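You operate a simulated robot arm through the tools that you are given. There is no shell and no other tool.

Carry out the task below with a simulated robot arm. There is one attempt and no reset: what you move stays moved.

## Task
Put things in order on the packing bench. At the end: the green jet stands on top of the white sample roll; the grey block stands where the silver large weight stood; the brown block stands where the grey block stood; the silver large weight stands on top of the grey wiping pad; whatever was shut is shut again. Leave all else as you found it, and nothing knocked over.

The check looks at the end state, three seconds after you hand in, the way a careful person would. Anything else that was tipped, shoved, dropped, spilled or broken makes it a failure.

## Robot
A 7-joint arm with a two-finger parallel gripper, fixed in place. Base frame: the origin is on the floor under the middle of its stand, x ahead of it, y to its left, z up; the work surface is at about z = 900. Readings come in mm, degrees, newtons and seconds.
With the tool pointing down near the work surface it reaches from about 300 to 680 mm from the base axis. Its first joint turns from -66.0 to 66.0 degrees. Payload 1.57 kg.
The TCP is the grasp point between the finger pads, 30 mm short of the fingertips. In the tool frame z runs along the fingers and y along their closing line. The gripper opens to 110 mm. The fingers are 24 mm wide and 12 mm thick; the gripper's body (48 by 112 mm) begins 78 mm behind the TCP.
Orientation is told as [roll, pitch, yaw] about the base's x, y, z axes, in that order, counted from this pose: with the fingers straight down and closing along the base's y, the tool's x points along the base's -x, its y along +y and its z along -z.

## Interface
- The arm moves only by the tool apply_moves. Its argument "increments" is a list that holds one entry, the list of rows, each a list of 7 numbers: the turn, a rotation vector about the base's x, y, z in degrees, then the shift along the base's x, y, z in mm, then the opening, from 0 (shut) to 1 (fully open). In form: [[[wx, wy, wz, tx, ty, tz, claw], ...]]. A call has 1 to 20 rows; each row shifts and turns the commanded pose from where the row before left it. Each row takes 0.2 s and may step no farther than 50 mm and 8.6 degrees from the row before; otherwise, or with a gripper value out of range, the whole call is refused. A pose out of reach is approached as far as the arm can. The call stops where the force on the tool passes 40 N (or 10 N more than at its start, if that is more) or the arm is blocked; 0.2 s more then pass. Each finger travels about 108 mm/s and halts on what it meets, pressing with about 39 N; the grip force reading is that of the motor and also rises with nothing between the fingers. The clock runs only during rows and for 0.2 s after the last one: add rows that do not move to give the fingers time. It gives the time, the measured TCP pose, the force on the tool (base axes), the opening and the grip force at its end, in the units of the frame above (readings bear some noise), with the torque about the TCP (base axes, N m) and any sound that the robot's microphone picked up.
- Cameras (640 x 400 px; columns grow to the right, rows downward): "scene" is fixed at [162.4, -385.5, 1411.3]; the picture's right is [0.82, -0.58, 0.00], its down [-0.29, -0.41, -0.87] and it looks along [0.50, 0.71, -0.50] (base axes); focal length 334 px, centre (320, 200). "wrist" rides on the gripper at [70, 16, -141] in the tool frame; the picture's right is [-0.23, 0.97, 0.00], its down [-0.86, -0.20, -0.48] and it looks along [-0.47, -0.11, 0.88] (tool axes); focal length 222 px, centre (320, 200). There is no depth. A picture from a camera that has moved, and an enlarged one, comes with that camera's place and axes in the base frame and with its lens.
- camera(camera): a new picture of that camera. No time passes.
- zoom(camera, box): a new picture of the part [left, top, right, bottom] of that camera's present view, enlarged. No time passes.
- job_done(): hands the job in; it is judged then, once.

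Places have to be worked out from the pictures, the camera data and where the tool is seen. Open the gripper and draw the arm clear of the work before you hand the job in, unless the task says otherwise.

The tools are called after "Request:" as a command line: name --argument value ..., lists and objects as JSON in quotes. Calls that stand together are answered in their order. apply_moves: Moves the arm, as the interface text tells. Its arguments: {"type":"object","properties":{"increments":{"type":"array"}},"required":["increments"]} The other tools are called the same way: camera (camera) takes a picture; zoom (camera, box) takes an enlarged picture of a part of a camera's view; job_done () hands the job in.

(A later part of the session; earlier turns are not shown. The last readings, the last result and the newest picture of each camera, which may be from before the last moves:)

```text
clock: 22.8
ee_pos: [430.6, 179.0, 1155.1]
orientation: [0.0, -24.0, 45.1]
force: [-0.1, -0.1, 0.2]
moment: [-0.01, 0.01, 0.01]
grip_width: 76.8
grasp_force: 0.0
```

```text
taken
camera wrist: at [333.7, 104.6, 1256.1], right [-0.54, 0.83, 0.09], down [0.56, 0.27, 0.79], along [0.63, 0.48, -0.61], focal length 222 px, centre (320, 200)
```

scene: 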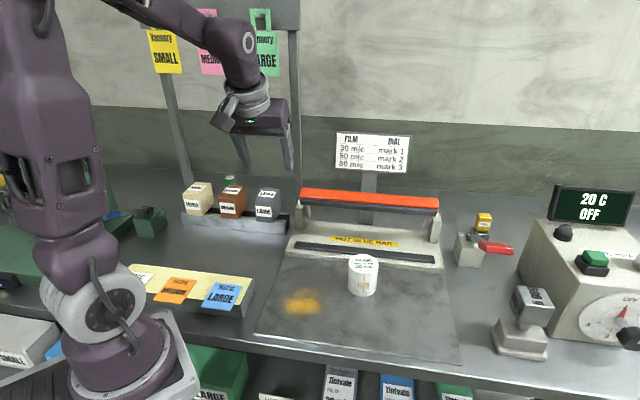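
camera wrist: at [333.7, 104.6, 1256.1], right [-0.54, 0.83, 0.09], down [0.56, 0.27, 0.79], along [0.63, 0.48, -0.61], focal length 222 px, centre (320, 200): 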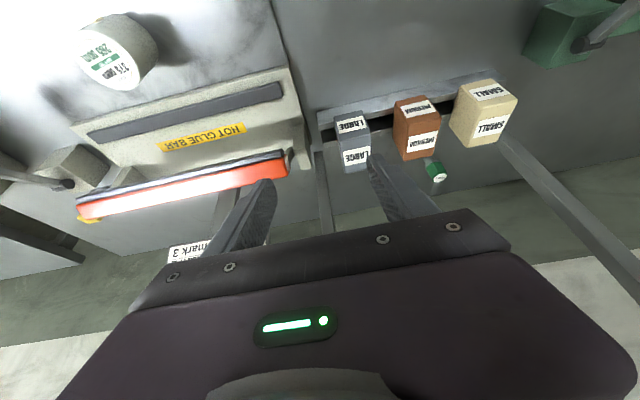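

The weight stands on the pad. I zoom on it and on the grey block to measure it.

Request:
zoom --camera "scene" --box '[480, 270, 570, 370]'

Request:
zoom --camera "wrist" --box '[300, 70, 460, 190]'

Request:
zoom --camera "scene" --box '[175, 170, 305, 250]'

```text
4.00 times, centred on (525, 320) of scene
camera zoom: at [162.4, -385.5, 1411.3], right [0.82, -0.58, 0.0], down [-0.29, -0.41, -0.87], along [0.5, 0.71, -0.5], focal length 1338 px, centre (-500, -280)
```

zoom: 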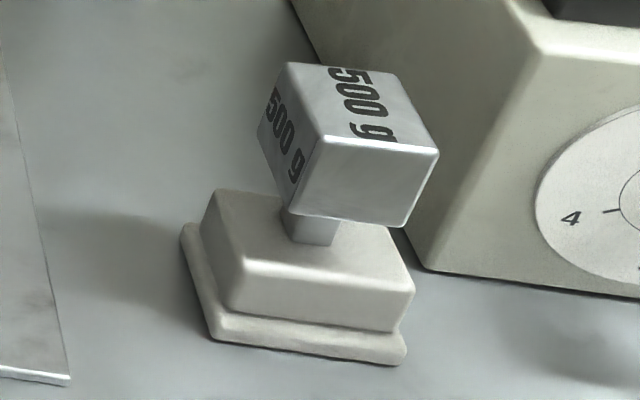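

```text
3.33 times, centred on (380, 130) of wrist
camera zoom: at [333.7, 104.6, 1256.1], right [-0.54, 0.83, 0.09], down [0.56, 0.27, 0.79], along [0.63, 0.48, -0.61], focal length 740 px, centre (120, 433)
```

zoom: 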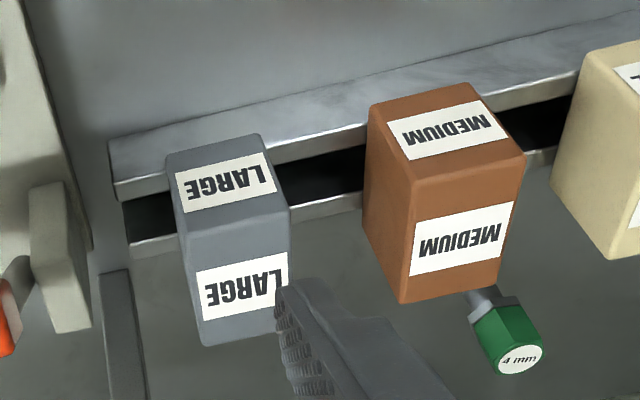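

```text
4.92 times, centred on (240, 210) of scene
camera zoom: at [162.4, -385.5, 1411.3], right [0.82, -0.58, 0.0], down [-0.29, -0.41, -0.87], along [0.5, 0.71, -0.5], focal length 1647 px, centre (714, 151)
```

zoom: 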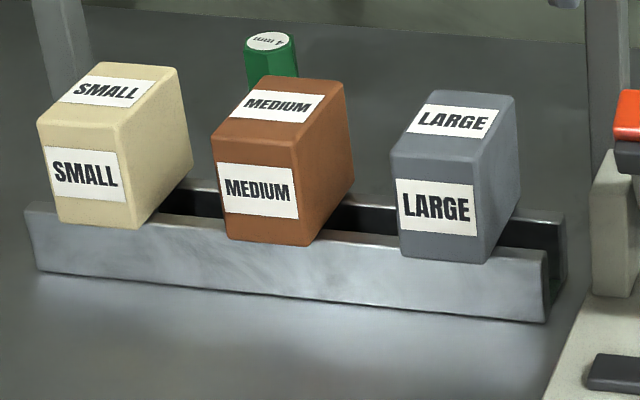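

Weight placement looks right. I judge the grey block (44 mm wide, ~65 deep, top z ≈ 1002) centred near (478.5, 292.4), sitting on rails at z ≈ 939. I move above it with a 72 mm opening.

Request:
apply_moves --increments '[[[0, 0, 0, 12, 28.1, -24, 0.66], [0, 0, 0, 12, 28.1, -24, 0.66], [0, 0, 0, 12, 28.1, -24, 0.66], [0, 0, 0, 12.1, 28.1, -23, 0.66], [0, 0, 0, 0, 0, 0, 0.66]]]'

Request:
camera --camera "wrist"

Request:
zoom --camera "scene" --box '[170, 80, 330, 250]'

```text
clock: 24.0
ee_pos: [480.3, 290.9, 1058.4]
orientation: [-0.1, -23.9, 45.0]
force: [0.3, 0.7, 0.4]
moment: [0.01, 0.0, -0.01]
grip_width: 72.9
grasp_force: 0.1
```

```text
taken
camera wrist: at [382.8, 216.4, 1160.4], right [-0.54, 0.84, 0.09], down [0.56, 0.27, 0.79], along [0.63, 0.48, -0.61], focal length 222 px, centre (320, 200)
```

wrist: 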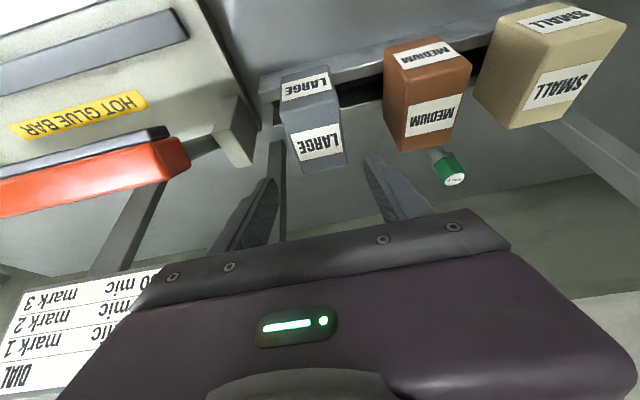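

```text
2.35 times, centred on (250, 165) of scene
camera zoom: at [162.4, -385.5, 1411.3], right [0.82, -0.58, 0.0], down [-0.29, -0.41, -0.87], along [0.5, 0.71, -0.5], focal length 787 px, centre (485, 282)
```

zoom: 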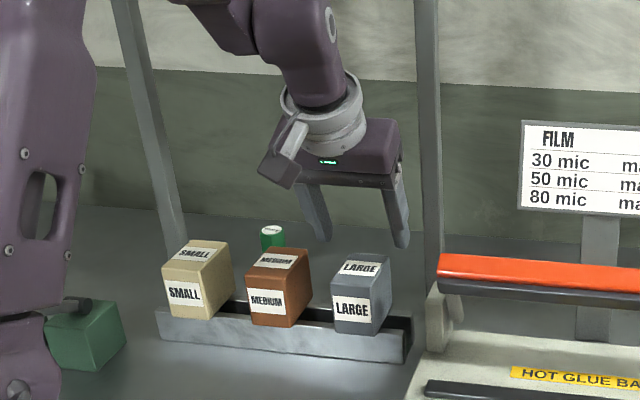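

The sealer's left support looks close to the right finger, so I zoom to measure clearances.

Request:
zoom --camera "wrist" --box '[190, 50, 400, 230]'

Request:
zoom --camera "scene" --box '[250, 170, 330, 240]'

```text
2.22 times, centred on (295, 140) of wrist
camera zoom: at [382.8, 216.4, 1160.4], right [-0.54, 0.84, 0.09], down [0.56, 0.27, 0.79], along [0.63, 0.48, -0.61], focal length 494 px, centre (376, 333)
```

zoom: 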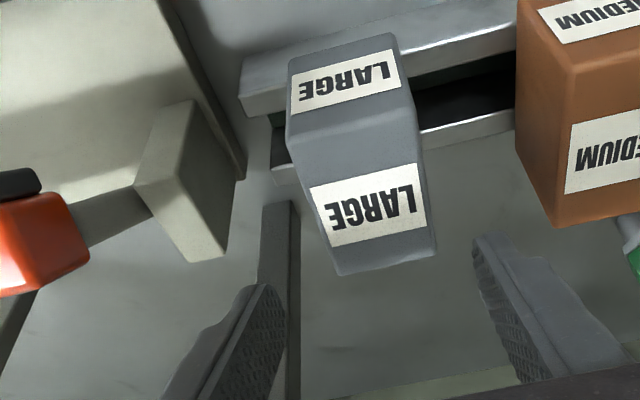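

```text
5.71 times, centred on (290, 205) of scene
camera zoom: at [162.4, -385.5, 1411.3], right [0.82, -0.58, 0.0], down [-0.29, -0.41, -0.87], along [0.5, 0.71, -0.5], focal length 1911 px, centre (491, 171)
```

zoom: 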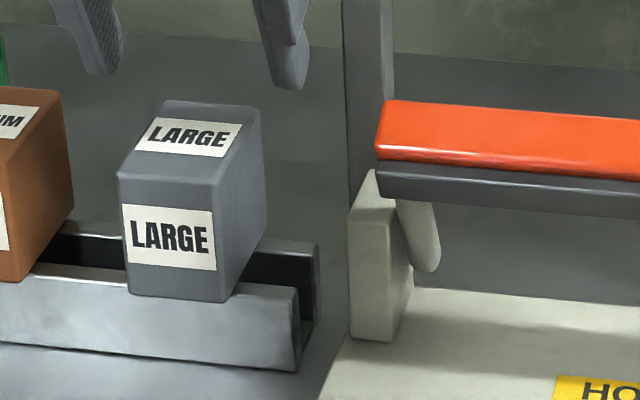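

Clearances: about 24 mm to the sealer plate and more to the brown block; the wrist view confirms the grey block at (479, 292). I descend to z ≈ 980.

Request:
apply_moves --increments '[[[0, 0, 0, 0, 0, -30, 0.66], [0, 0, 0, 0, 0, -30, 0.66], [0, 0, 0, 0, 0, -20, 0.66], [0, 0, 0, 0, 0, 0, 0.66]]]'

Request:
camera --camera "wrist"

Request:
zoom --camera "scene" --box '[220, 130, 340, 240]'

```text
clock: 25.0
ee_pos: [478.2, 293.6, 979.0]
orientation: [0.0, -24.0, 45.0]
force: [0.6, 0.3, -0.4]
moment: [0.0, -0.02, -0.01]
grip_width: 72.3
grasp_force: 0.0
```

```text
taken
camera wrist: at [381.9, 218.7, 1081.1], right [-0.54, 0.84, 0.09], down [0.56, 0.27, 0.79], along [0.63, 0.48, -0.61], focal length 222 px, centre (320, 200)
```

wrist: 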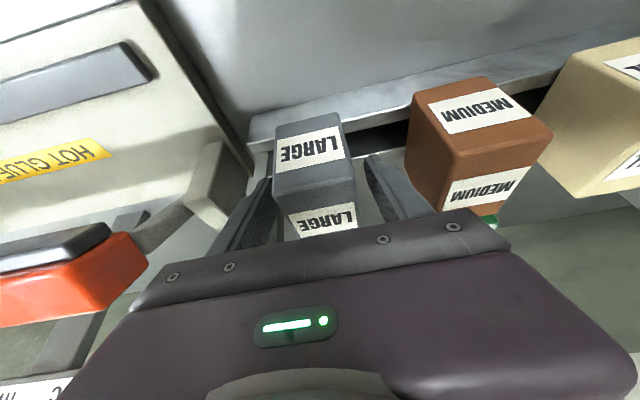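

```text
3.64 times, centred on (280, 185) of scene
camera zoom: at [162.4, -385.5, 1411.3], right [0.82, -0.58, 0.0], down [-0.29, -0.41, -0.87], along [0.5, 0.71, -0.5], focal length 1216 px, centre (466, 254)
```

zoom: 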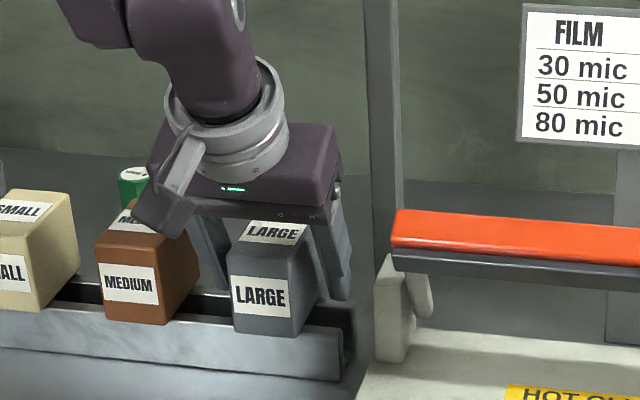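

The grey block is between the fingers. I close on it.

Request:
apply_moves --increments '[[[0, 0, 0, 0, 0, 0, 0.45], [0, 0, 0, 0, 0, 0, 0.25], [0, 0, 0, 0, 0, 0, 0.2], [0, 0, 0, 0, 0, 0, 0.2]]]'

Request:
zoom --camera "wrist" --box '[220, 90, 420, 240]'

```text
clock: 26.0
ee_pos: [478.3, 294.1, 980.3]
orientation: [-0.1, -24.0, 45.0]
force: [0.1, 0.1, -0.2]
moment: [0.02, -0.01, 0.02]
grip_width: 45.7
grasp_force: 38.7
```

```text
2.67 times, centred on (320, 165) of wrist
camera zoom: at [381.8, 218.8, 1081.4], right [-0.54, 0.84, 0.09], down [0.56, 0.27, 0.79], along [0.63, 0.48, -0.61], focal length 592 px, centre (320, 293)
```

zoom: 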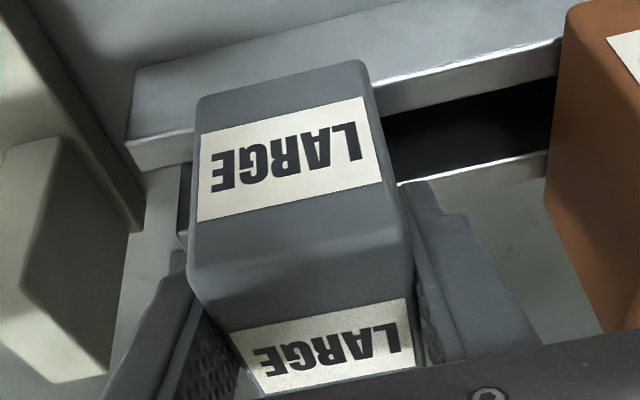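

Gripped at 45.7 mm. I lift it slowly straight up out of the rack.

Request:
apply_moves --increments '[[[0, 0, 0, 0, 0, 5, 0.2], [0, 0, 0, 0, 0, 10, 0.2], [0, 0, 0, 0, 0, 20, 0.2], [0, 0, 0, 0, 0, 30, 0.2], [0, 0, 0, 0, 0, 30, 0.2], [0, 0, 0, 0, 0, 0, 0.2]]]'

Request:
zoom --camera "scene" --box '[180, 100, 340, 250]'

Request:
zoom --camera "scene" --box '[230, 120, 320, 230]'

```text
clock: 27.4
ee_pos: [478.6, 291.6, 1075.6]
orientation: [0.0, -24.0, 45.0]
force: [-1.3, 0.5, -1.5]
moment: [0.0, 0.0, 0.02]
grip_width: 45.4
grasp_force: 39.0
```

```text
2.67 times, centred on (260, 175) of scene
camera zoom: at [162.4, -385.5, 1411.3], right [0.82, -0.58, 0.0], down [-0.29, -0.41, -0.87], along [0.5, 0.71, -0.5], focal length 892 px, centre (480, 267)
```

zoom: 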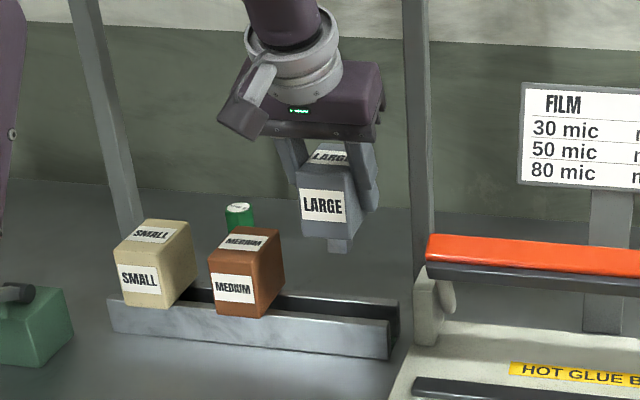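

```text
3.64 times, centred on (275, 175) of scene
camera zoom: at [162.4, -385.5, 1411.3], right [0.82, -0.58, 0.0], down [-0.29, -0.41, -0.87], along [0.5, 0.71, -0.5], focal length 1216 px, centre (484, 291)
```

zoom: 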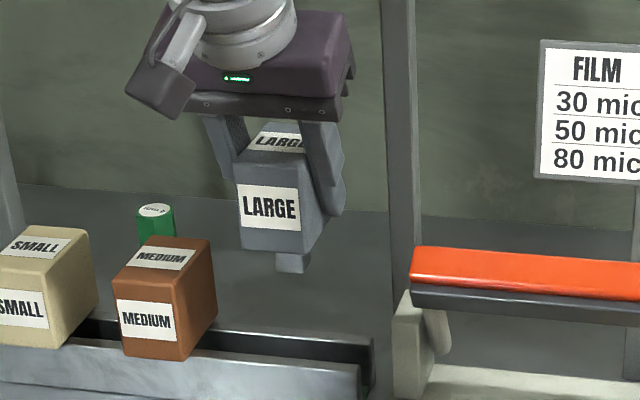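

The grey block has a peg of about 28 mm under it, with its end about 69 mm below the TCP. I carry it to above the weight's old place at (417.6, 99.5).

Request:
apply_moves --increments '[[[0, 0, 0, -4, -8, 20, 0.2], [0, 0, 0, -11.4, -37, 15, 0.2], [0, 0, 0, -11.4, -37, 0, 0.2], [0, 0, 0, -11.4, -37, 0, 0.2], [0, 0, 0, -11.4, -37, 0, 0.2], [0, 0, 0, -11.3, -36.9, 0, 0.2], [0, 0, 0, 0, 0, -35, 0.2], [0, 0, 0, 0, 0, -35, 0.2], [0, 0, 0, 0, 0, -30, 0.2], [0, 0, 0, 0, 0, -15, 0.2], [0, 0, 0, 0, 0, 0, 0.2]]]'

Request:
zoom --camera "scene" --box '[220, 180, 380, 310]'

Request:
camera --camera "wrist"

```text
clock: 29.8
ee_pos: [416.7, 97.1, 994.3]
orientation: [0.0, -24.1, 45.0]
force: [0.1, 0.3, -0.9]
moment: [-0.04, 0.01, -0.03]
grip_width: 45.6
grasp_force: 38.6
```

```text
3.08 times, centred on (300, 245) of scene
camera zoom: at [162.4, -385.5, 1411.3], right [0.82, -0.58, 0.0], down [-0.29, -0.41, -0.87], along [0.5, 0.71, -0.5], focal length 1029 px, centre (382, 62)
```

zoom: 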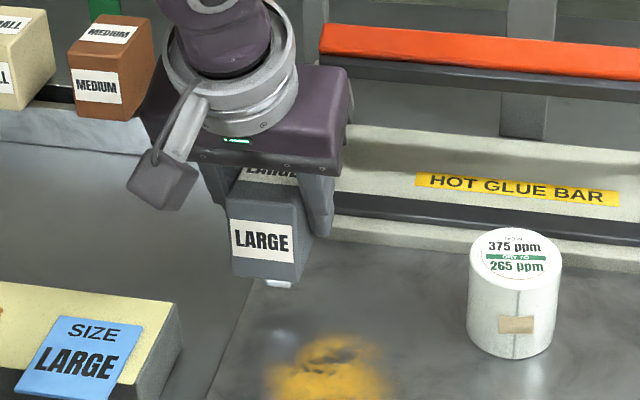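

```text
taken
camera wrist: at [320.6, 23.0, 1096.1], right [-0.54, 0.84, 0.09], down [0.56, 0.27, 0.78], along [0.63, 0.48, -0.61], focal length 222 px, centre (320, 200)
```

wrist: 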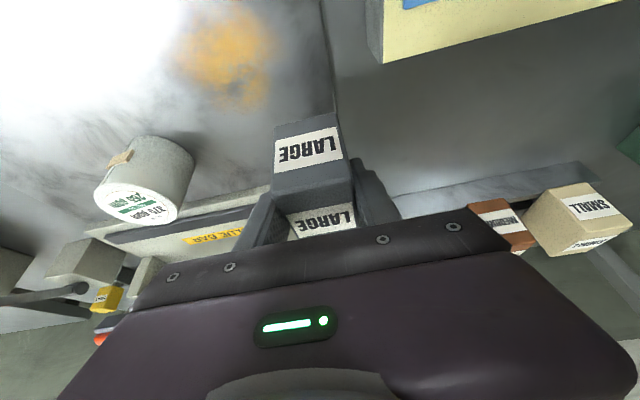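

The block hangs just above its target. I lower it carefully in small steps.

Request:
apply_moves --increments '[[[0, 0, 0, 0, 0, -6, 0.2], [0, 0, 0, 0, 0, -5, 0.2], [0, 0, 0, 0, 0, -4, 0.2], [0, 0, 0, 0, 0, 0, 0.2]]]'

Request:
zoom --camera "scene" --box '[250, 220, 340, 300]'

```text
clock: 30.8
ee_pos: [418.9, 98.8, 980.4]
orientation: [0.0, -24.0, 44.9]
force: [0.2, 0.0, -2.0]
moment: [-0.02, -0.01, 0.02]
grip_width: 45.8
grasp_force: 39.3
```

```text
5.00 times, centred on (295, 260) of scene
camera zoom: at [162.4, -385.5, 1411.3], right [0.82, -0.58, 0.0], down [-0.29, -0.41, -0.87], along [0.5, 0.71, -0.5], focal length 1672 px, centre (445, -100)
```

zoom: 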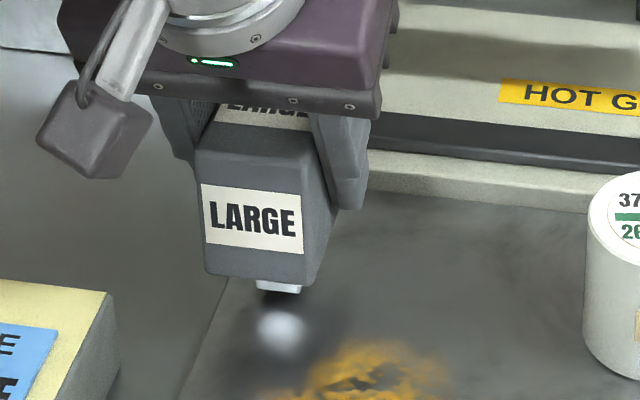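

There is still a gap of several millimetres to its reflection. I continue in small steps.

Request:
apply_moves --increments '[[[0, 0, 0, 0, 0, -3, 0.2], [0, 0, 0, 0, 0, -2, 0.2], [0, 0, 0, 0, 0, 0, 0.2]]]'

Request:
zoom --camera "scene" --box '[265, 260, 315, 300]'

```text
clock: 31.6
ee_pos: [418.2, 99.4, 975.7]
orientation: [0.1, -24.0, 44.9]
force: [-0.2, -0.5, -2.0]
moment: [0.02, 0.01, 0.05]
grip_width: 45.7
grasp_force: 38.8
```

```text
10.00 times, centred on (290, 280) of scene
camera zoom: at [162.4, -385.5, 1411.3], right [0.82, -0.58, 0.0], down [-0.29, -0.41, -0.87], along [0.5, 0.71, -0.5], focal length 3345 px, centre (620, -600)
```

zoom: 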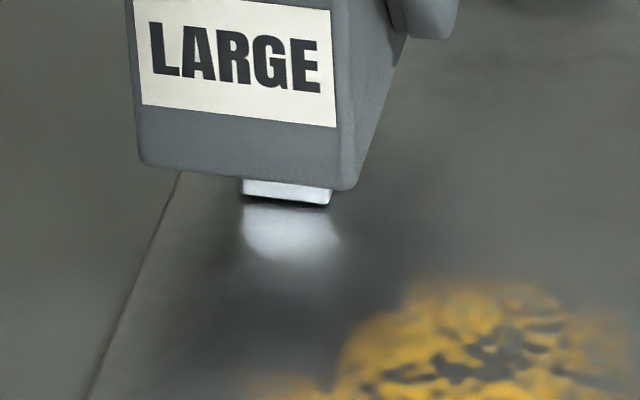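

Almost touching now. I take 1 mm steps.

Request:
apply_moves --increments '[[[0, 0, 0, 0, 0, -1, 0.2], [0, 0, 0, 0, 0, -0.5, 0.2], [0, 0, 0, 0, 0, 0, 0.2]]]'

Request:
zoom --camera "scene" --box '[265, 260, 315, 300]'

```text
clock: 32.4
ee_pos: [417.9, 99.4, 972.3]
orientation: [-0.1, -24.1, 45.0]
force: [-5.5, 0.0, 19.9]
moment: [-0.02, 0.35, 0.01]
grip_width: 45.5
grasp_force: 38.6
```

```text
10.00 times, centred on (290, 280) of scene
camera zoom: at [162.0, -385.6, 1411.3], right [0.82, -0.58, 0.0], down [-0.29, -0.41, -0.87], along [0.5, 0.71, -0.5], focal length 3345 px, centre (620, -600)
```

zoom: 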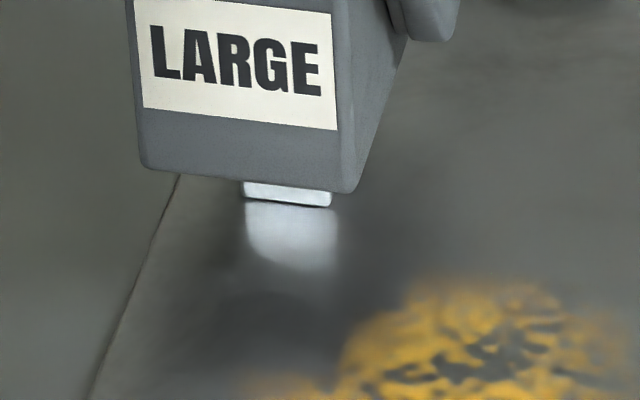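

Contact: about 20 N, stiff. I ease up half a millimetre before releasing.

Request:
apply_moves --increments '[[[0, 0, 0, 0, 0, 0.6, 0.2], [0, 0, 0, 0, 0, 0, 0.2]]]'

```text
clock: 33.0
ee_pos: [417.3, 98.6, 973.6]
orientation: [0.0, -24.0, 45.0]
force: [3.3, 1.4, 3.2]
moment: [0.06, -0.14, -0.01]
grip_width: 45.6
grasp_force: 39.2
```

Force is down to about 3 N, so the block rests on the sheet. I open slowly.

Request:
apply_moves --increments '[[[0, 0, 0, 0, 0, 0, 0.44], [0, 0, 0, 0, 0, 0, 0.52], [0, 0, 0, 0, 0, 0, 0.62], [0, 0, 0, 0, 0, 0, 0.62]]]'

Request:
zoom --camera "scene" --box '[240, 210, 340, 300]'

```text
clock: 34.0
ee_pos: [417.7, 98.9, 973.0]
orientation: [0.1, -24.0, 44.9]
force: [0.2, -0.3, -0.8]
moment: [-0.01, 0.05, -0.01]
grip_width: 68.3
grasp_force: 0.0
```

```text
4.44 times, centred on (290, 255) of scene
camera zoom: at [162.4, -385.5, 1411.3], right [0.82, -0.58, 0.0], down [-0.29, -0.41, -0.87], along [0.5, 0.71, -0.5], focal length 1487 px, centre (453, -44)
```

zoom: 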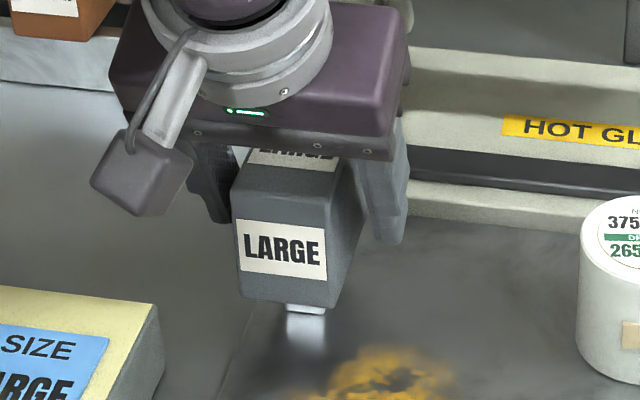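

The grey block stands. I lift clear and move towards the brown block for a measuring look.

Request:
apply_moves --increments '[[[0, 0, 0, 0, 0, 15, 0.62], [0, 0, 0, 0, 0, 35, 0.62], [0, 0, 0, 0, 0, 40, 0.62], [0, 0, 0, 0, 0, 40, 0.62], [0, 0, 0, -4, 37, 0, 0.7], [0, 0, 0, -4, 37, 0, 0.7], [0, 0, 0, -4, 37, 0, 0.7], [0, 0, 0, -4, 37, 0, 0.7], [0, 0, 0, -4, 37, 0, 0.7], [0, 0, 0, 0, 0, 0, 0.7]]]'

Request:
camera --camera "wrist"

Request:
camera --camera "scene"

```text
clock: 36.2
ee_pos: [395.7, 283.5, 1102.3]
orientation: [0.1, -24.0, 45.0]
force: [0.0, -0.7, -0.4]
moment: [-0.01, -0.01, 0.02]
grip_width: 76.9
grasp_force: 0.1
```

```text
taken
camera wrist: at [298.9, 209.8, 1203.7], right [-0.54, 0.84, 0.09], down [0.56, 0.27, 0.79], along [0.63, 0.48, -0.61], focal length 222 px, centre (320, 200)
```

wrist: 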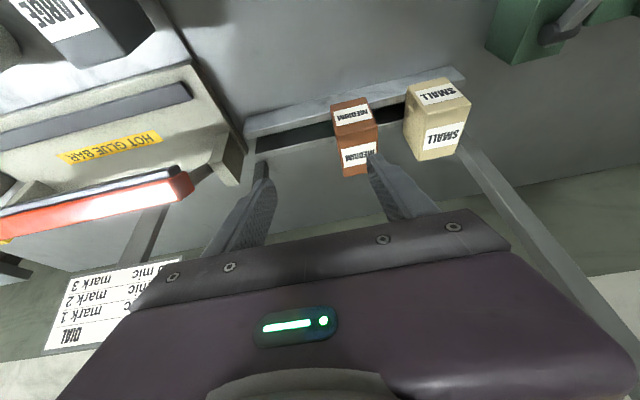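

```text
taken
```

scene: 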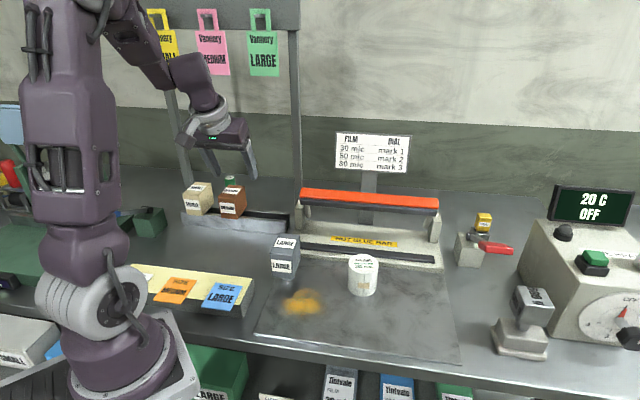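

Request:
zoom --camera "wrist" --box '[230, 60, 480, 200]'

Request:
zoom --camera "scene" --box '[175, 160, 305, 250]'

Request:
zoom --camera "scene" --box '[255, 225, 325, 295]'

```text
2.56 times, centred on (355, 130) of wrist
camera zoom: at [298.9, 209.8, 1203.7], right [-0.54, 0.84, 0.09], down [0.56, 0.27, 0.79], along [0.63, 0.48, -0.61], focal length 569 px, centre (230, 379)
```

zoom: 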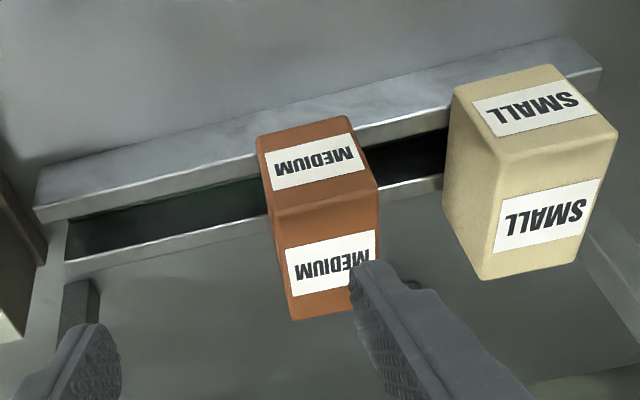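

```text
4.44 times, centred on (240, 205) of scene
camera zoom: at [162.4, -385.5, 1411.3], right [0.82, -0.58, 0.0], down [-0.29, -0.41, -0.87], along [0.5, 0.71, -0.5], focal length 1487 px, centre (676, 178)
```

zoom: 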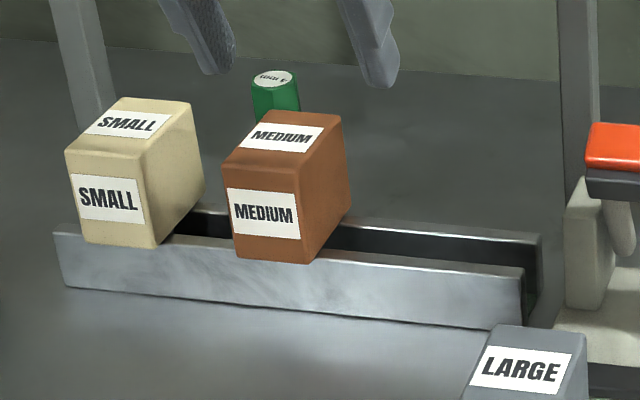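

```text
5.71 times, centred on (290, 260) of scene
camera zoom: at [162.4, -385.5, 1411.3], right [0.82, -0.58, 0.0], down [-0.29, -0.41, -0.87], along [0.5, 0.71, -0.5], focal length 1911 px, centre (491, -143)
```

zoom: 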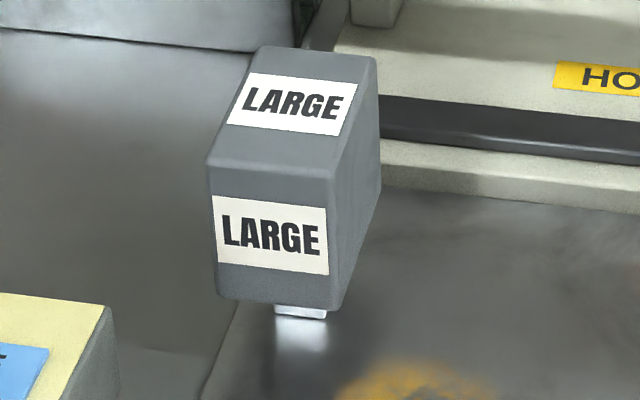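

The grey block's foot matches the weight's old footprint within about 1–2 mm. The brown block's centre works out at (410.8, 361.5), same height as the grey one was. I go over it and descend.

Request:
apply_moves --increments '[[[0, 0, 0, 4.4, 25.7, -15, 0.66], [0, 0, 0, 4.4, 25.7, -15, 0.66], [0, 0, 0, 4.4, 25.6, -14, 0.66], [0, 0, 0, 0, 0, 0, 0.66]]]'

Request:
camera --camera "wrist"

Request:
zoom --camera "scene" --box '[160, 100, 320, 250]'

```text
clock: 37.2
ee_pos: [411.4, 362.5, 1060.3]
orientation: [0.0, -24.1, 45.0]
force: [0.0, 0.0, 0.6]
moment: [-0.02, 0.01, 0.0]
grip_width: 72.5
grasp_force: 0.1
```

```text
taken
camera wrist: at [313.5, 287.6, 1161.3], right [-0.54, 0.84, 0.09], down [0.56, 0.27, 0.79], along [0.63, 0.48, -0.61], focal length 222 px, centre (320, 200)
```

wrist: 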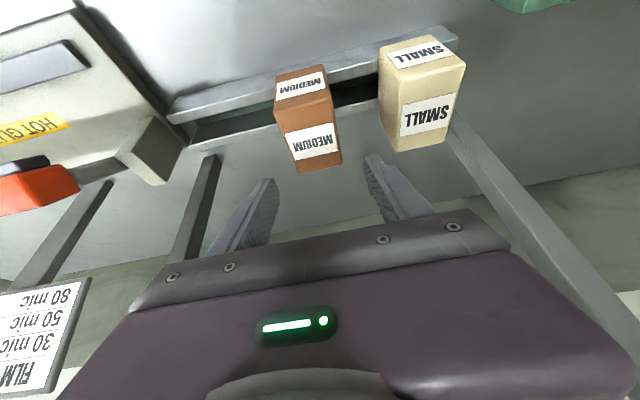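

```text
2.67 times, centred on (240, 175) of scene
camera zoom: at [162.4, -385.5, 1411.3], right [0.82, -0.58, 0.0], down [-0.29, -0.41, -0.87], along [0.5, 0.71, -0.5], focal length 892 px, centre (533, 267)
```

zoom: 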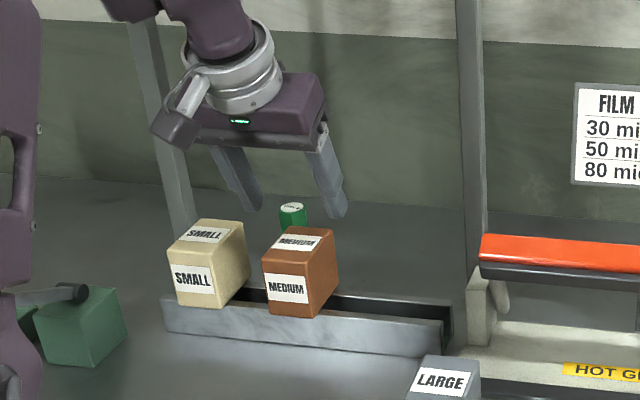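

Wrist view confirms the block at (411, 361). I descend to the grasp height and close.

Request:
apply_moves --increments '[[[0, 0, 0, 0, 0, -30, 0.66], [0, 0, 0, 0, 0, -30, 0.66], [0, 0, 0, 0, 0, -20, 0.66], [0, 0, 0, 0, 0, 0, 0.66]]]'

Request:
camera --camera "wrist"

Request:
zoom --camera "scene" --box '[160, 100, 320, 250]'

```text
clock: 38.2
ee_pos: [409.2, 361.9, 979.4]
orientation: [0.1, -24.0, 45.0]
force: [-0.1, -1.3, 0.6]
moment: [0.01, -0.01, 0.03]
grip_width: 72.8
grasp_force: 0.1
```

```text
taken
camera wrist: at [312.7, 287.3, 1080.6], right [-0.54, 0.84, 0.09], down [0.56, 0.27, 0.79], along [0.63, 0.48, -0.61], focal length 222 px, centre (320, 200)
```

wrist: 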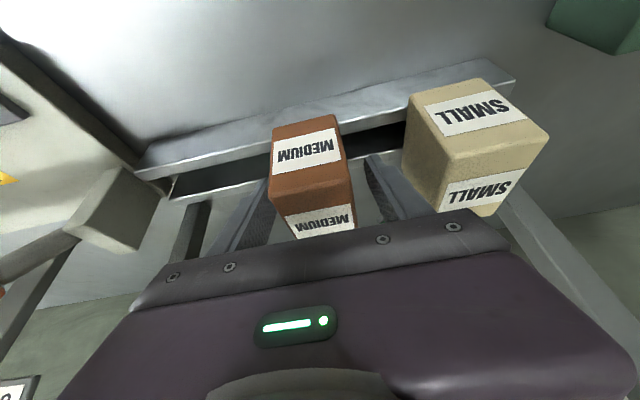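

```text
2.67 times, centred on (240, 175) of scene
camera zoom: at [162.4, -385.5, 1411.3], right [0.82, -0.58, 0.0], down [-0.29, -0.41, -0.87], along [0.5, 0.71, -0.5], focal length 892 px, centre (533, 267)
```

zoom: 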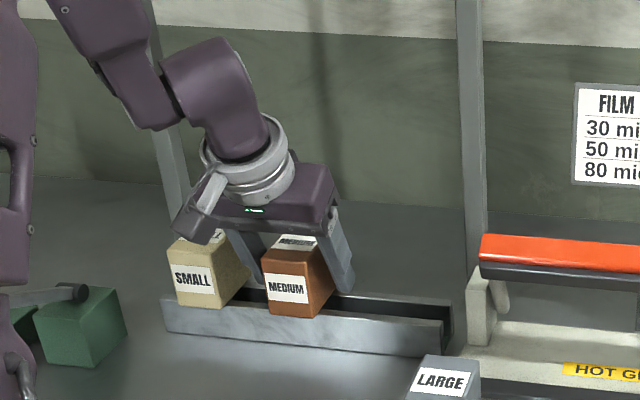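

Fingers straddle the brown block with clearance on both sides. I close.

Request:
apply_moves --increments '[[[0, 0, 0, 0, 0, 0, 0.45], [0, 0, 0, 0, 0, 0, 0.25], [0, 0, 0, 0, 0, 0, 0.2], [0, 0, 0, 0, 0, 0, 0.2]]]'

Request:
zoom --camera "wrist" --box '[120, 60, 420, 240]'

```text
clock: 39.2
ee_pos: [410.3, 362.4, 979.1]
orientation: [0.1, -23.9, 45.1]
force: [0.1, 0.6, 0.1]
moment: [-0.01, 0.0, 0.0]
grip_width: 45.4
grasp_force: 39.1
```

```text
2.13 times, centred on (270, 150) of wrist
camera zoom: at [312.7, 287.3, 1080.9], right [-0.54, 0.84, 0.09], down [0.56, 0.27, 0.78], along [0.63, 0.48, -0.61], focal length 474 px, centre (427, 307)
```

zoom: 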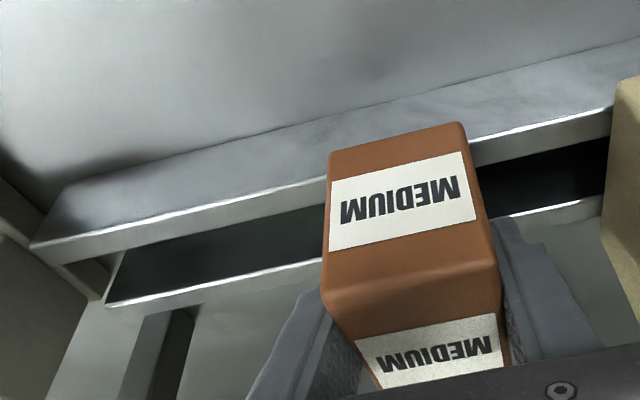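

Gripped at 45.4 mm. I lift the brown block straight out of the slot.

Request:
apply_moves --increments '[[[0, 0, 0, 0, 0, 5, 0.2], [0, 0, 0, 0, 0, 10, 0.2], [0, 0, 0, 0, 0, 20, 0.2], [0, 0, 0, 0, 0, 25, 0.2], [0, 0, 0, 0, 0, 0, 0.2]]]'

Request:
zoom --camera "scene" --box '[160, 120, 320, 250]'

Request:
zoom --camera "wrist" --box '[120, 60, 420, 240]'

```text
clock: 40.4
ee_pos: [410.9, 361.4, 1039.7]
orientation: [0.0, -24.0, 45.0]
force: [0.6, -0.5, -2.1]
moment: [0.01, 0.0, -0.02]
grip_width: 45.8
grasp_force: 38.6
```

```text
3.08 times, centred on (240, 185) of scene
camera zoom: at [162.4, -385.5, 1411.3], right [0.82, -0.58, 0.0], down [-0.29, -0.41, -0.87], along [0.5, 0.71, -0.5], focal length 1029 px, centre (566, 246)
```

zoom: 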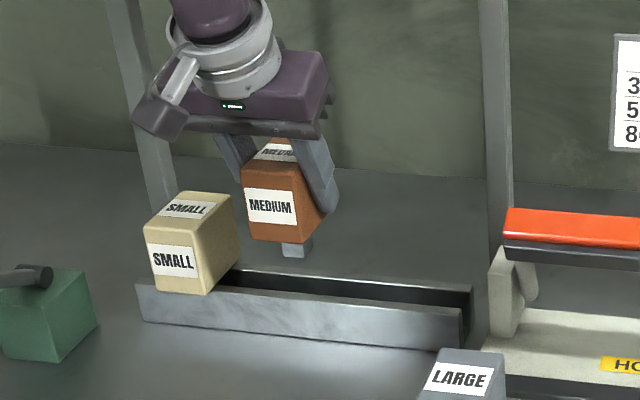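

```text
2.13 times, centred on (270, 150) of wrist
camera zoom: at [313.4, 286.2, 1140.7], right [-0.54, 0.84, 0.09], down [0.56, 0.27, 0.78], along [0.63, 0.48, -0.61], focal length 474 px, centre (427, 307)
```

zoom: 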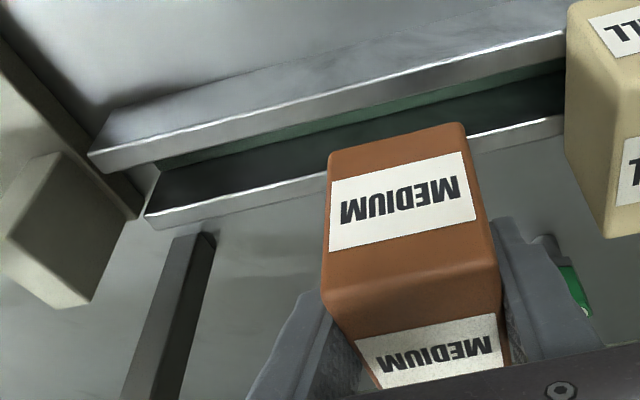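

The peg is clear of the rails. I shift exactly along the rack by 96.7 mm to the grey block's old place, then lower most of the way.

Request:
apply_moves --increments '[[[0, 0, 0, 17.1, -17.1, 0, 0.2], [0, 0, 0, 17.1, -17.1, 0, 0.2], [0, 0, 0, 17.1, -17.1, 0, 0.2], [0, 0, 0, 17.1, -17.1, 0, 0.2], [0, 0, 0, 0, 0, 0, 0.2], [0, 0, 0, 0, 0, -15, 0.2], [0, 0, 0, 0, 0, -10, 0.2], [0, 0, 0, 0, 0, 0, 0.2]]]'

Request:
zoom --camera "scene" --box '[210, 140, 320, 250]'

Request:
zoom --camera "wrist" --box '[220, 60, 520, 240]'

```text
clock: 42.2
ee_pos: [478.5, 291.8, 1014.2]
orientation: [0.0, -24.0, 45.0]
force: [-0.5, 0.6, -2.0]
moment: [0.01, -0.01, -0.01]
grip_width: 45.7
grasp_force: 38.3
```

```text
3.64 times, centred on (265, 195) of scene
camera zoom: at [162.4, -385.5, 1411.3], right [0.82, -0.58, 0.0], down [-0.29, -0.41, -0.87], along [0.5, 0.71, -0.5], focal length 1216 px, centre (520, 218)
```

zoom: 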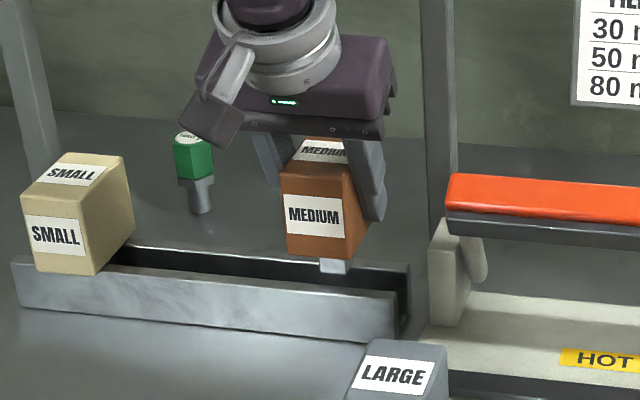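

```text
2.13 times, centred on (370, 150) of wrist
camera zoom: at [382.0, 216.8, 1116.0], right [-0.54, 0.84, 0.09], down [0.56, 0.27, 0.79], along [0.63, 0.48, -0.61], focal length 474 px, centre (213, 307)
```

zoom: 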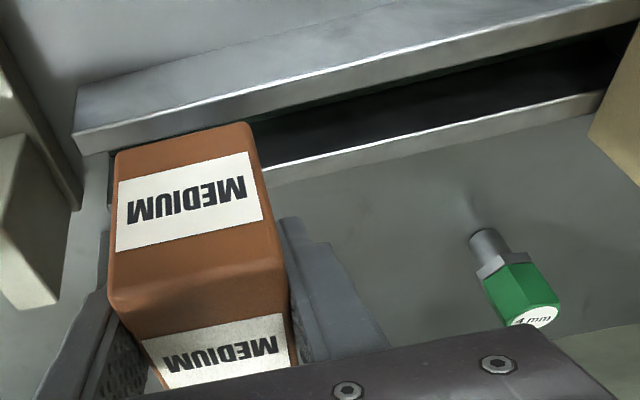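

The jet is now fully visible too. I lower in small steps so the peg enters the slot, watching force.

Request:
apply_moves --increments '[[[0, 0, 0, 0, 0, -5, 0.2], [0, 0, 0, 0, 0, -4, 0.2], [0, 0, 0, 0, 0, -3, 0.2], [0, 0, 0, 0, 0, -3, 0.2], [0, 0, 0, 0, 0, 0, 0.2]]]'

Request:
zoom --camera "scene" --box '[220, 160, 310, 240]'

```text
clock: 43.4
ee_pos: [478.6, 291.7, 999.0]
orientation: [0.0, -24.1, 45.1]
force: [0.6, -0.1, -1.8]
moment: [0.04, -0.01, 0.02]
grip_width: 45.7
grasp_force: 39.5
```

```text
5.00 times, centred on (265, 200) of scene
camera zoom: at [162.4, -385.5, 1411.3], right [0.82, -0.58, 0.0], down [-0.29, -0.41, -0.87], along [0.5, 0.71, -0.5], focal length 1672 px, centre (595, 200)
```

zoom: 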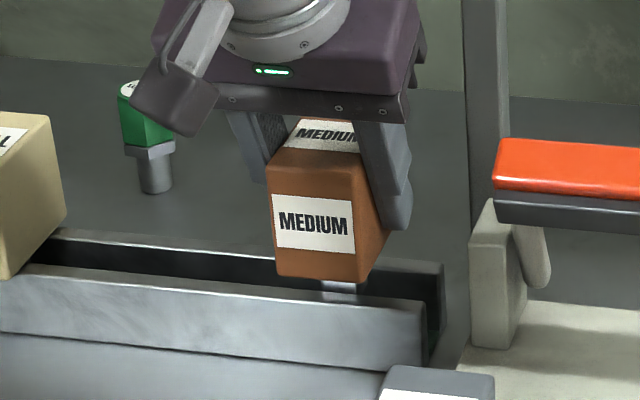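

No contact so far and the peg is going behind the front rail into the slot. I continue down.

Request:
apply_moves --increments '[[[0, 0, 0, 0, 0, -4, 0.2], [0, 0, 0, 0, 0, -4, 0.2], [0, 0, 0, 0, 0, -4, 0.2], [0, 0, 0, 0, 0, -4, 0.2], [0, 0, 0, 0, 0, 0, 0.2]]]'

Request:
zoom --camera "scene" --box '[220, 160, 310, 240]'

```text
clock: 44.6
ee_pos: [478.6, 293.0, 984.0]
orientation: [0.0, -24.0, 45.1]
force: [0.3, -0.3, -1.7]
moment: [0.0, 0.0, -0.01]
grip_width: 45.5
grasp_force: 39.2
```

```text
5.00 times, centred on (265, 200) of scene
camera zoom: at [162.4, -385.5, 1411.3], right [0.82, -0.58, 0.0], down [-0.29, -0.41, -0.87], along [0.5, 0.71, -0.5], focal length 1672 px, centre (595, 200)
```

zoom: 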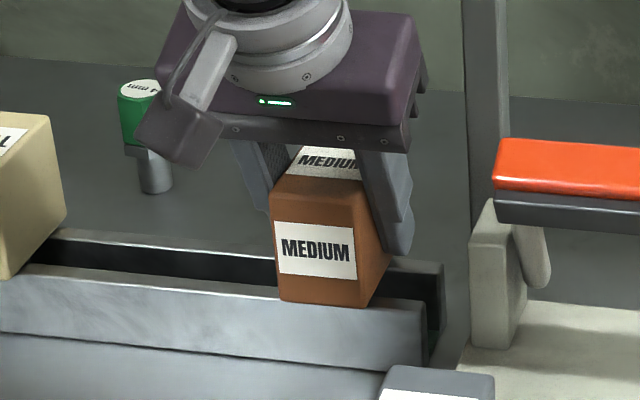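

The position matches where the grey block was (same picture column). I lower the last few millimetres.

Request:
apply_moves --increments '[[[0, 0, 0, 0, 0, -1.5, 0.2], [0, 0, 0, 0, 0, -1.5, 0.2], [0, 0, 0, 0, 0, 0, 0.2]]]'

```text
clock: 45.4
ee_pos: [479.2, 292.8, 980.4]
orientation: [0.0, -24.0, 44.9]
force: [0.4, -0.6, -1.3]
moment: [-0.03, 0.0, 0.01]
grip_width: 45.6
grasp_force: 39.0
```

Request:
apply_moves --increments '[[[0, 0, 0, 0, 0, -0.7, 0.2], [0, 0, 0, 0, 0, 0, 0.2]]]'

```text
clock: 46.0
ee_pos: [479.4, 291.9, 979.9]
orientation: [0.0, -23.9, 45.0]
force: [0.6, -0.7, -2.0]
moment: [-0.05, 0.0, 0.01]
grip_width: 45.5
grasp_force: 38.9
```

Still the full block weight on the tool (−2 N), so no contact yet. I go down another half millimetre at a time.

Request:
apply_moves --increments '[[[0, 0, 0, 0, 0, -0.6, 0.2], [0, 0, 0, 0, 0, 0, 0.2]]]'

```text
clock: 46.6
ee_pos: [478.4, 293.3, 980.0]
orientation: [0.0, -24.0, 45.0]
force: [-0.1, -0.6, -2.4]
moment: [0.01, 0.01, 0.03]
grip_width: 45.6
grasp_force: 38.6
```

Commanded height is now about 980.4, still unloaded. One more small step.

Request:
apply_moves --increments '[[[0, 0, 0, 0, 0, -0.6, 0.2], [0, 0, 0, 0, 0, 0, 0.2]]]'

Request:
zoom --camera "scene" --box '[240, 190, 290, 230]'

```text
clock: 47.2
ee_pos: [479.9, 293.1, 979.4]
orientation: [0.0, -24.0, 45.0]
force: [-0.1, 0.4, -2.0]
moment: [0.03, 0.0, -0.01]
grip_width: 45.8
grasp_force: 39.1
```

```text
10.00 times, centred on (265, 210) of scene
camera zoom: at [162.4, -385.5, 1411.3], right [0.82, -0.58, 0.0], down [-0.29, -0.41, -0.87], along [0.5, 0.71, -0.5], focal length 3345 px, centre (870, 100)
```

zoom: 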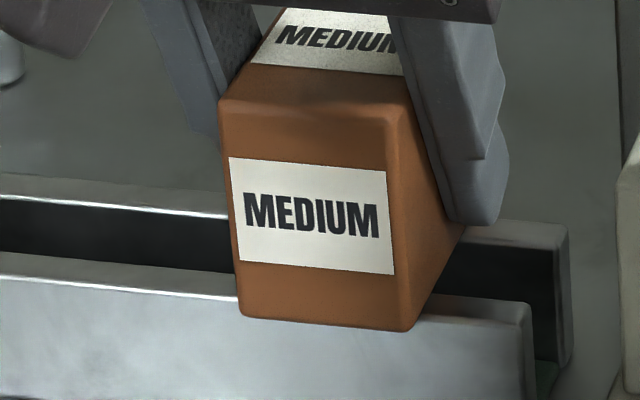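

Still not bearing. I continue with small steps and watch for load transfer.

Request:
apply_moves --increments '[[[0, 0, 0, 0, 0, -0.6, 0.2], [0, 0, 0, 0, 0, -0.4, 0.2], [0, 0, 0, 0, 0, 0, 0.2]]]'

```text
clock: 48.0
ee_pos: [478.3, 293.3, 979.4]
orientation: [-0.1, -24.1, 45.0]
force: [-4.3, -2.4, 25.3]
moment: [-0.52, 0.61, -0.02]
grip_width: 45.4
grasp_force: 38.9
```

Contact (25 N). I ease up 0.6 mm.

Request:
apply_moves --increments '[[[0, 0, 0, 0, 0, 0.6, 0.2], [0, 0, 0, 0, 0, 0, 0.2]]]'

```text
clock: 48.6
ee_pos: [479.8, 292.7, 980.5]
orientation: [0.1, -24.1, 45.0]
force: [2.4, -0.3, 21.1]
moment: [-0.24, 0.14, 0.04]
grip_width: 45.5
grasp_force: 38.7
```

Still 21 N, so I ease up a little more.

Request:
apply_moves --increments '[[[0, 0, 0, 0, 0, 0.4, 0.2], [0, 0, 0, 0, 0, 0, 0.2]]]'

```text
clock: 49.2
ee_pos: [479.3, 293.1, 978.7]
orientation: [0.0, -24.0, 45.0]
force: [6.5, 2.8, 18.0]
moment: [0.08, -0.24, 0.01]
grip_width: 45.6
grasp_force: 38.9
```

The force is slow to settle; I wait a moment and read again.

Request:
apply_moves --increments '[[[0, 0, 0, 0, 0, 0.3, 0.2], [0, 0, 0, 0, 0, 0, 0.2], [0, 0, 0, 0, 0, 0, 0.2]]]'

Request:
zoom --camera "scene" --box '[240, 190, 290, 230]'

```text
clock: 50.0
ee_pos: [478.5, 293.1, 978.8]
orientation: [0.0, -24.0, 44.9]
force: [0.1, 6.1, 13.7]
moment: [0.4, -0.26, 0.09]
grip_width: 45.6
grasp_force: 38.8
```

```text
10.00 times, centred on (265, 210) of scene
camera zoom: at [162.1, -385.5, 1411.3], right [0.82, -0.58, 0.0], down [-0.29, -0.41, -0.87], along [0.5, 0.71, -0.5], focal length 3345 px, centre (870, 100)
```

zoom: 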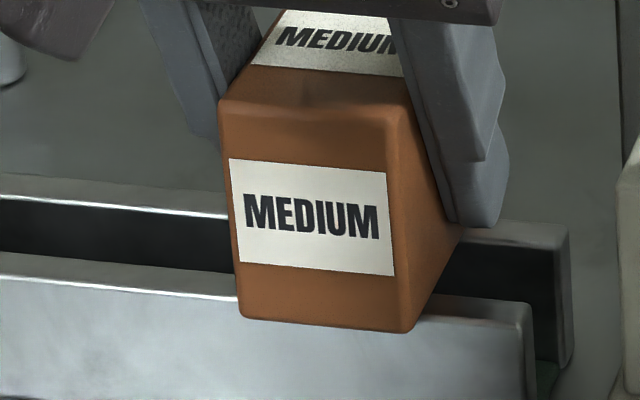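

It is decreasing as I raise. Another 0.4 mm up.

Request:
apply_moves --increments '[[[0, 0, 0, 0, 0, 0.4, 0.2], [0, 0, 0, 0, 0, 0, 0.2], [0, 0, 0, 0, 0, 0, 0.2]]]'

```text
clock: 50.8
ee_pos: [478.8, 292.3, 979.9]
orientation: [-0.1, -23.9, 45.1]
force: [-3.5, 3.5, 7.0]
moment: [0.23, -0.06, 0.04]
grip_width: 45.5
grasp_force: 38.7
```

Down to 7 N. One more 0.3 mm and then I release gently.

Request:
apply_moves --increments '[[[0, 0, 0, 0, 0, 0.3, 0.2], [0, 0, 0, 0, 0, 0, 0.2]]]'

```text
clock: 51.4
ee_pos: [478.6, 291.9, 978.7]
orientation: [0.1, -23.9, 45.0]
force: [-0.5, 0.4, 1.8]
moment: [0.05, -0.03, 0.03]
grip_width: 45.5
grasp_force: 38.9
```

The block now bears on the rack with almost no preload. I open slowly.

Request:
apply_moves --increments '[[[0, 0, 0, 0, 0, 0, 0.44], [0, 0, 0, 0, 0, 0, 0.52], [0, 0, 0, 0, 0, 0, 0.64], [0, 0, 0, 0, 0, 0, 0.64]]]'

Request:
zoom --camera "scene" --box '[210, 160, 310, 240]'

Request:
camera --camera "wrist"

```text
clock: 52.4
ee_pos: [479.1, 291.5, 978.8]
orientation: [0.0, -24.1, 45.0]
force: [0.1, 0.6, 0.8]
moment: [0.02, -0.04, 0.0]
grip_width: 70.5
grasp_force: 0.0
```

```text
5.00 times, centred on (260, 200) of scene
camera zoom: at [162.4, -385.5, 1411.3], right [0.82, -0.58, 0.0], down [-0.29, -0.41, -0.87], along [0.5, 0.71, -0.5], focal length 1672 px, centre (620, 200)
```

zoom: 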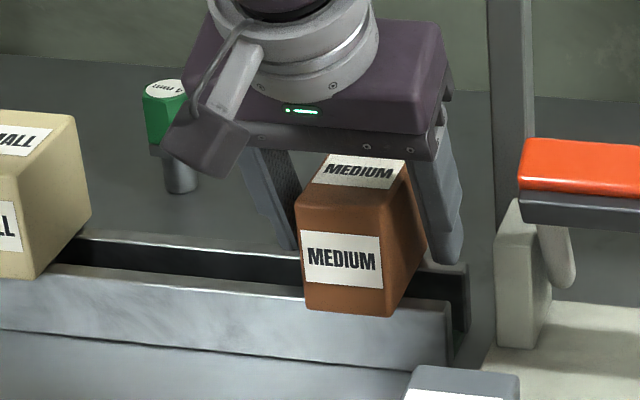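

```text
taken
camera wrist: at [381.6, 217.2, 1081.2], right [-0.54, 0.84, 0.09], down [0.56, 0.27, 0.79], along [0.63, 0.48, -0.61], focal length 222 px, centre (320, 200)
```

wrist: 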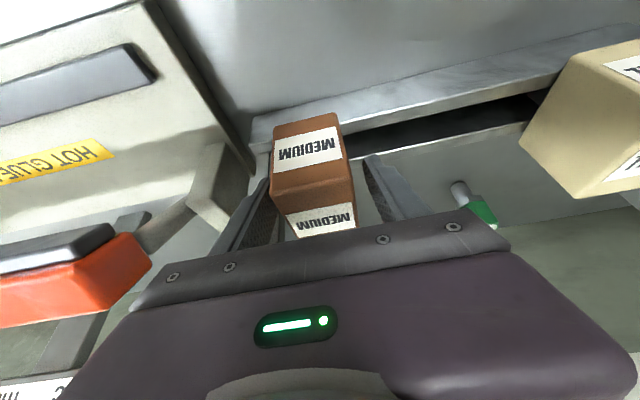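

The brown block stands in the grey block's old slot position. I lift off and move to a viewing/approach pose for the jet: yaw ≈ 61.5°, tilt 35°, backed off along the tool axis so the wrist stays below and in front of the hanging bags.

Request:
apply_moves --increments '[[[0, 0, 0, 0, 0, 15, 0.66], [0, 0, 0, 0, 0, 35, 0.66], [0, 0, 0, 0, 0, 40, 0.66], [0, 0, 0, 0, 0, 20, 0.66], [0, 0, 8.25, -12, 27.7, 0, 0.66], [0, 0, 8.25, -12, 27.7, 0, 0.66], [4.83, -2.62, 0, -12, 27.7, -5, 0.66], [4.83, -2.62, 0, -12, 27.7, -5, 0.66], [0, 0, 0, -11.8, 27.5, -6, 0.66], [0, 0, 0, 0, 0, 0, 0.66]]]'

Request:
camera --camera "wrist"

Request:
camera --camera "scene"

```text
clock: 54.6
ee_pos: [418.7, 430.7, 1073.8]
orientation: [-0.1, -35.0, 61.5]
force: [0.1, -0.8, 0.0]
moment: [-0.01, 0.02, 0.0]
grip_width: 72.6
grasp_force: 0.1
```

```text
taken
camera wrist: at [338.5, 316.2, 1150.2], right [-0.77, 0.63, 0.13], down [0.38, 0.28, 0.88], along [0.52, 0.73, -0.45], focal length 222 px, centre (320, 200)
```

wrist: 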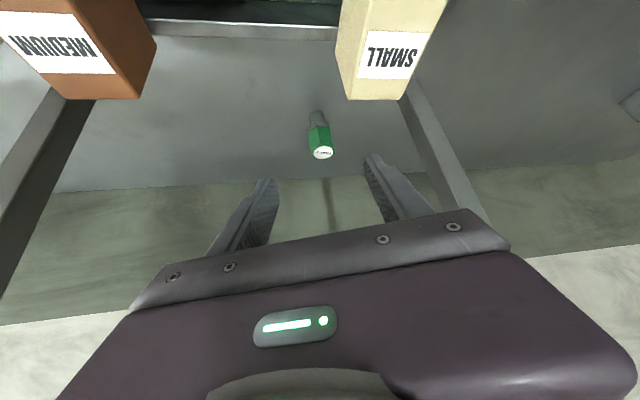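

```text
taken
```

scene: 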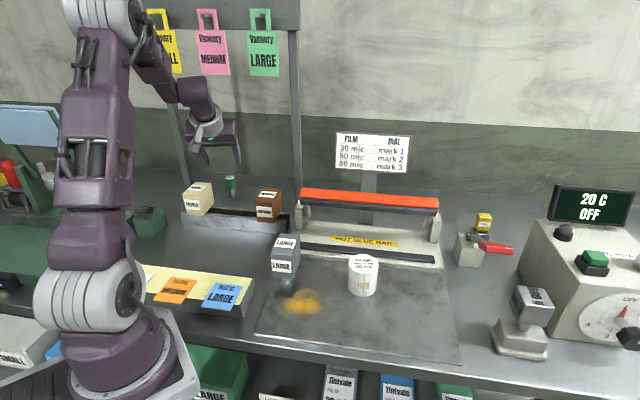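

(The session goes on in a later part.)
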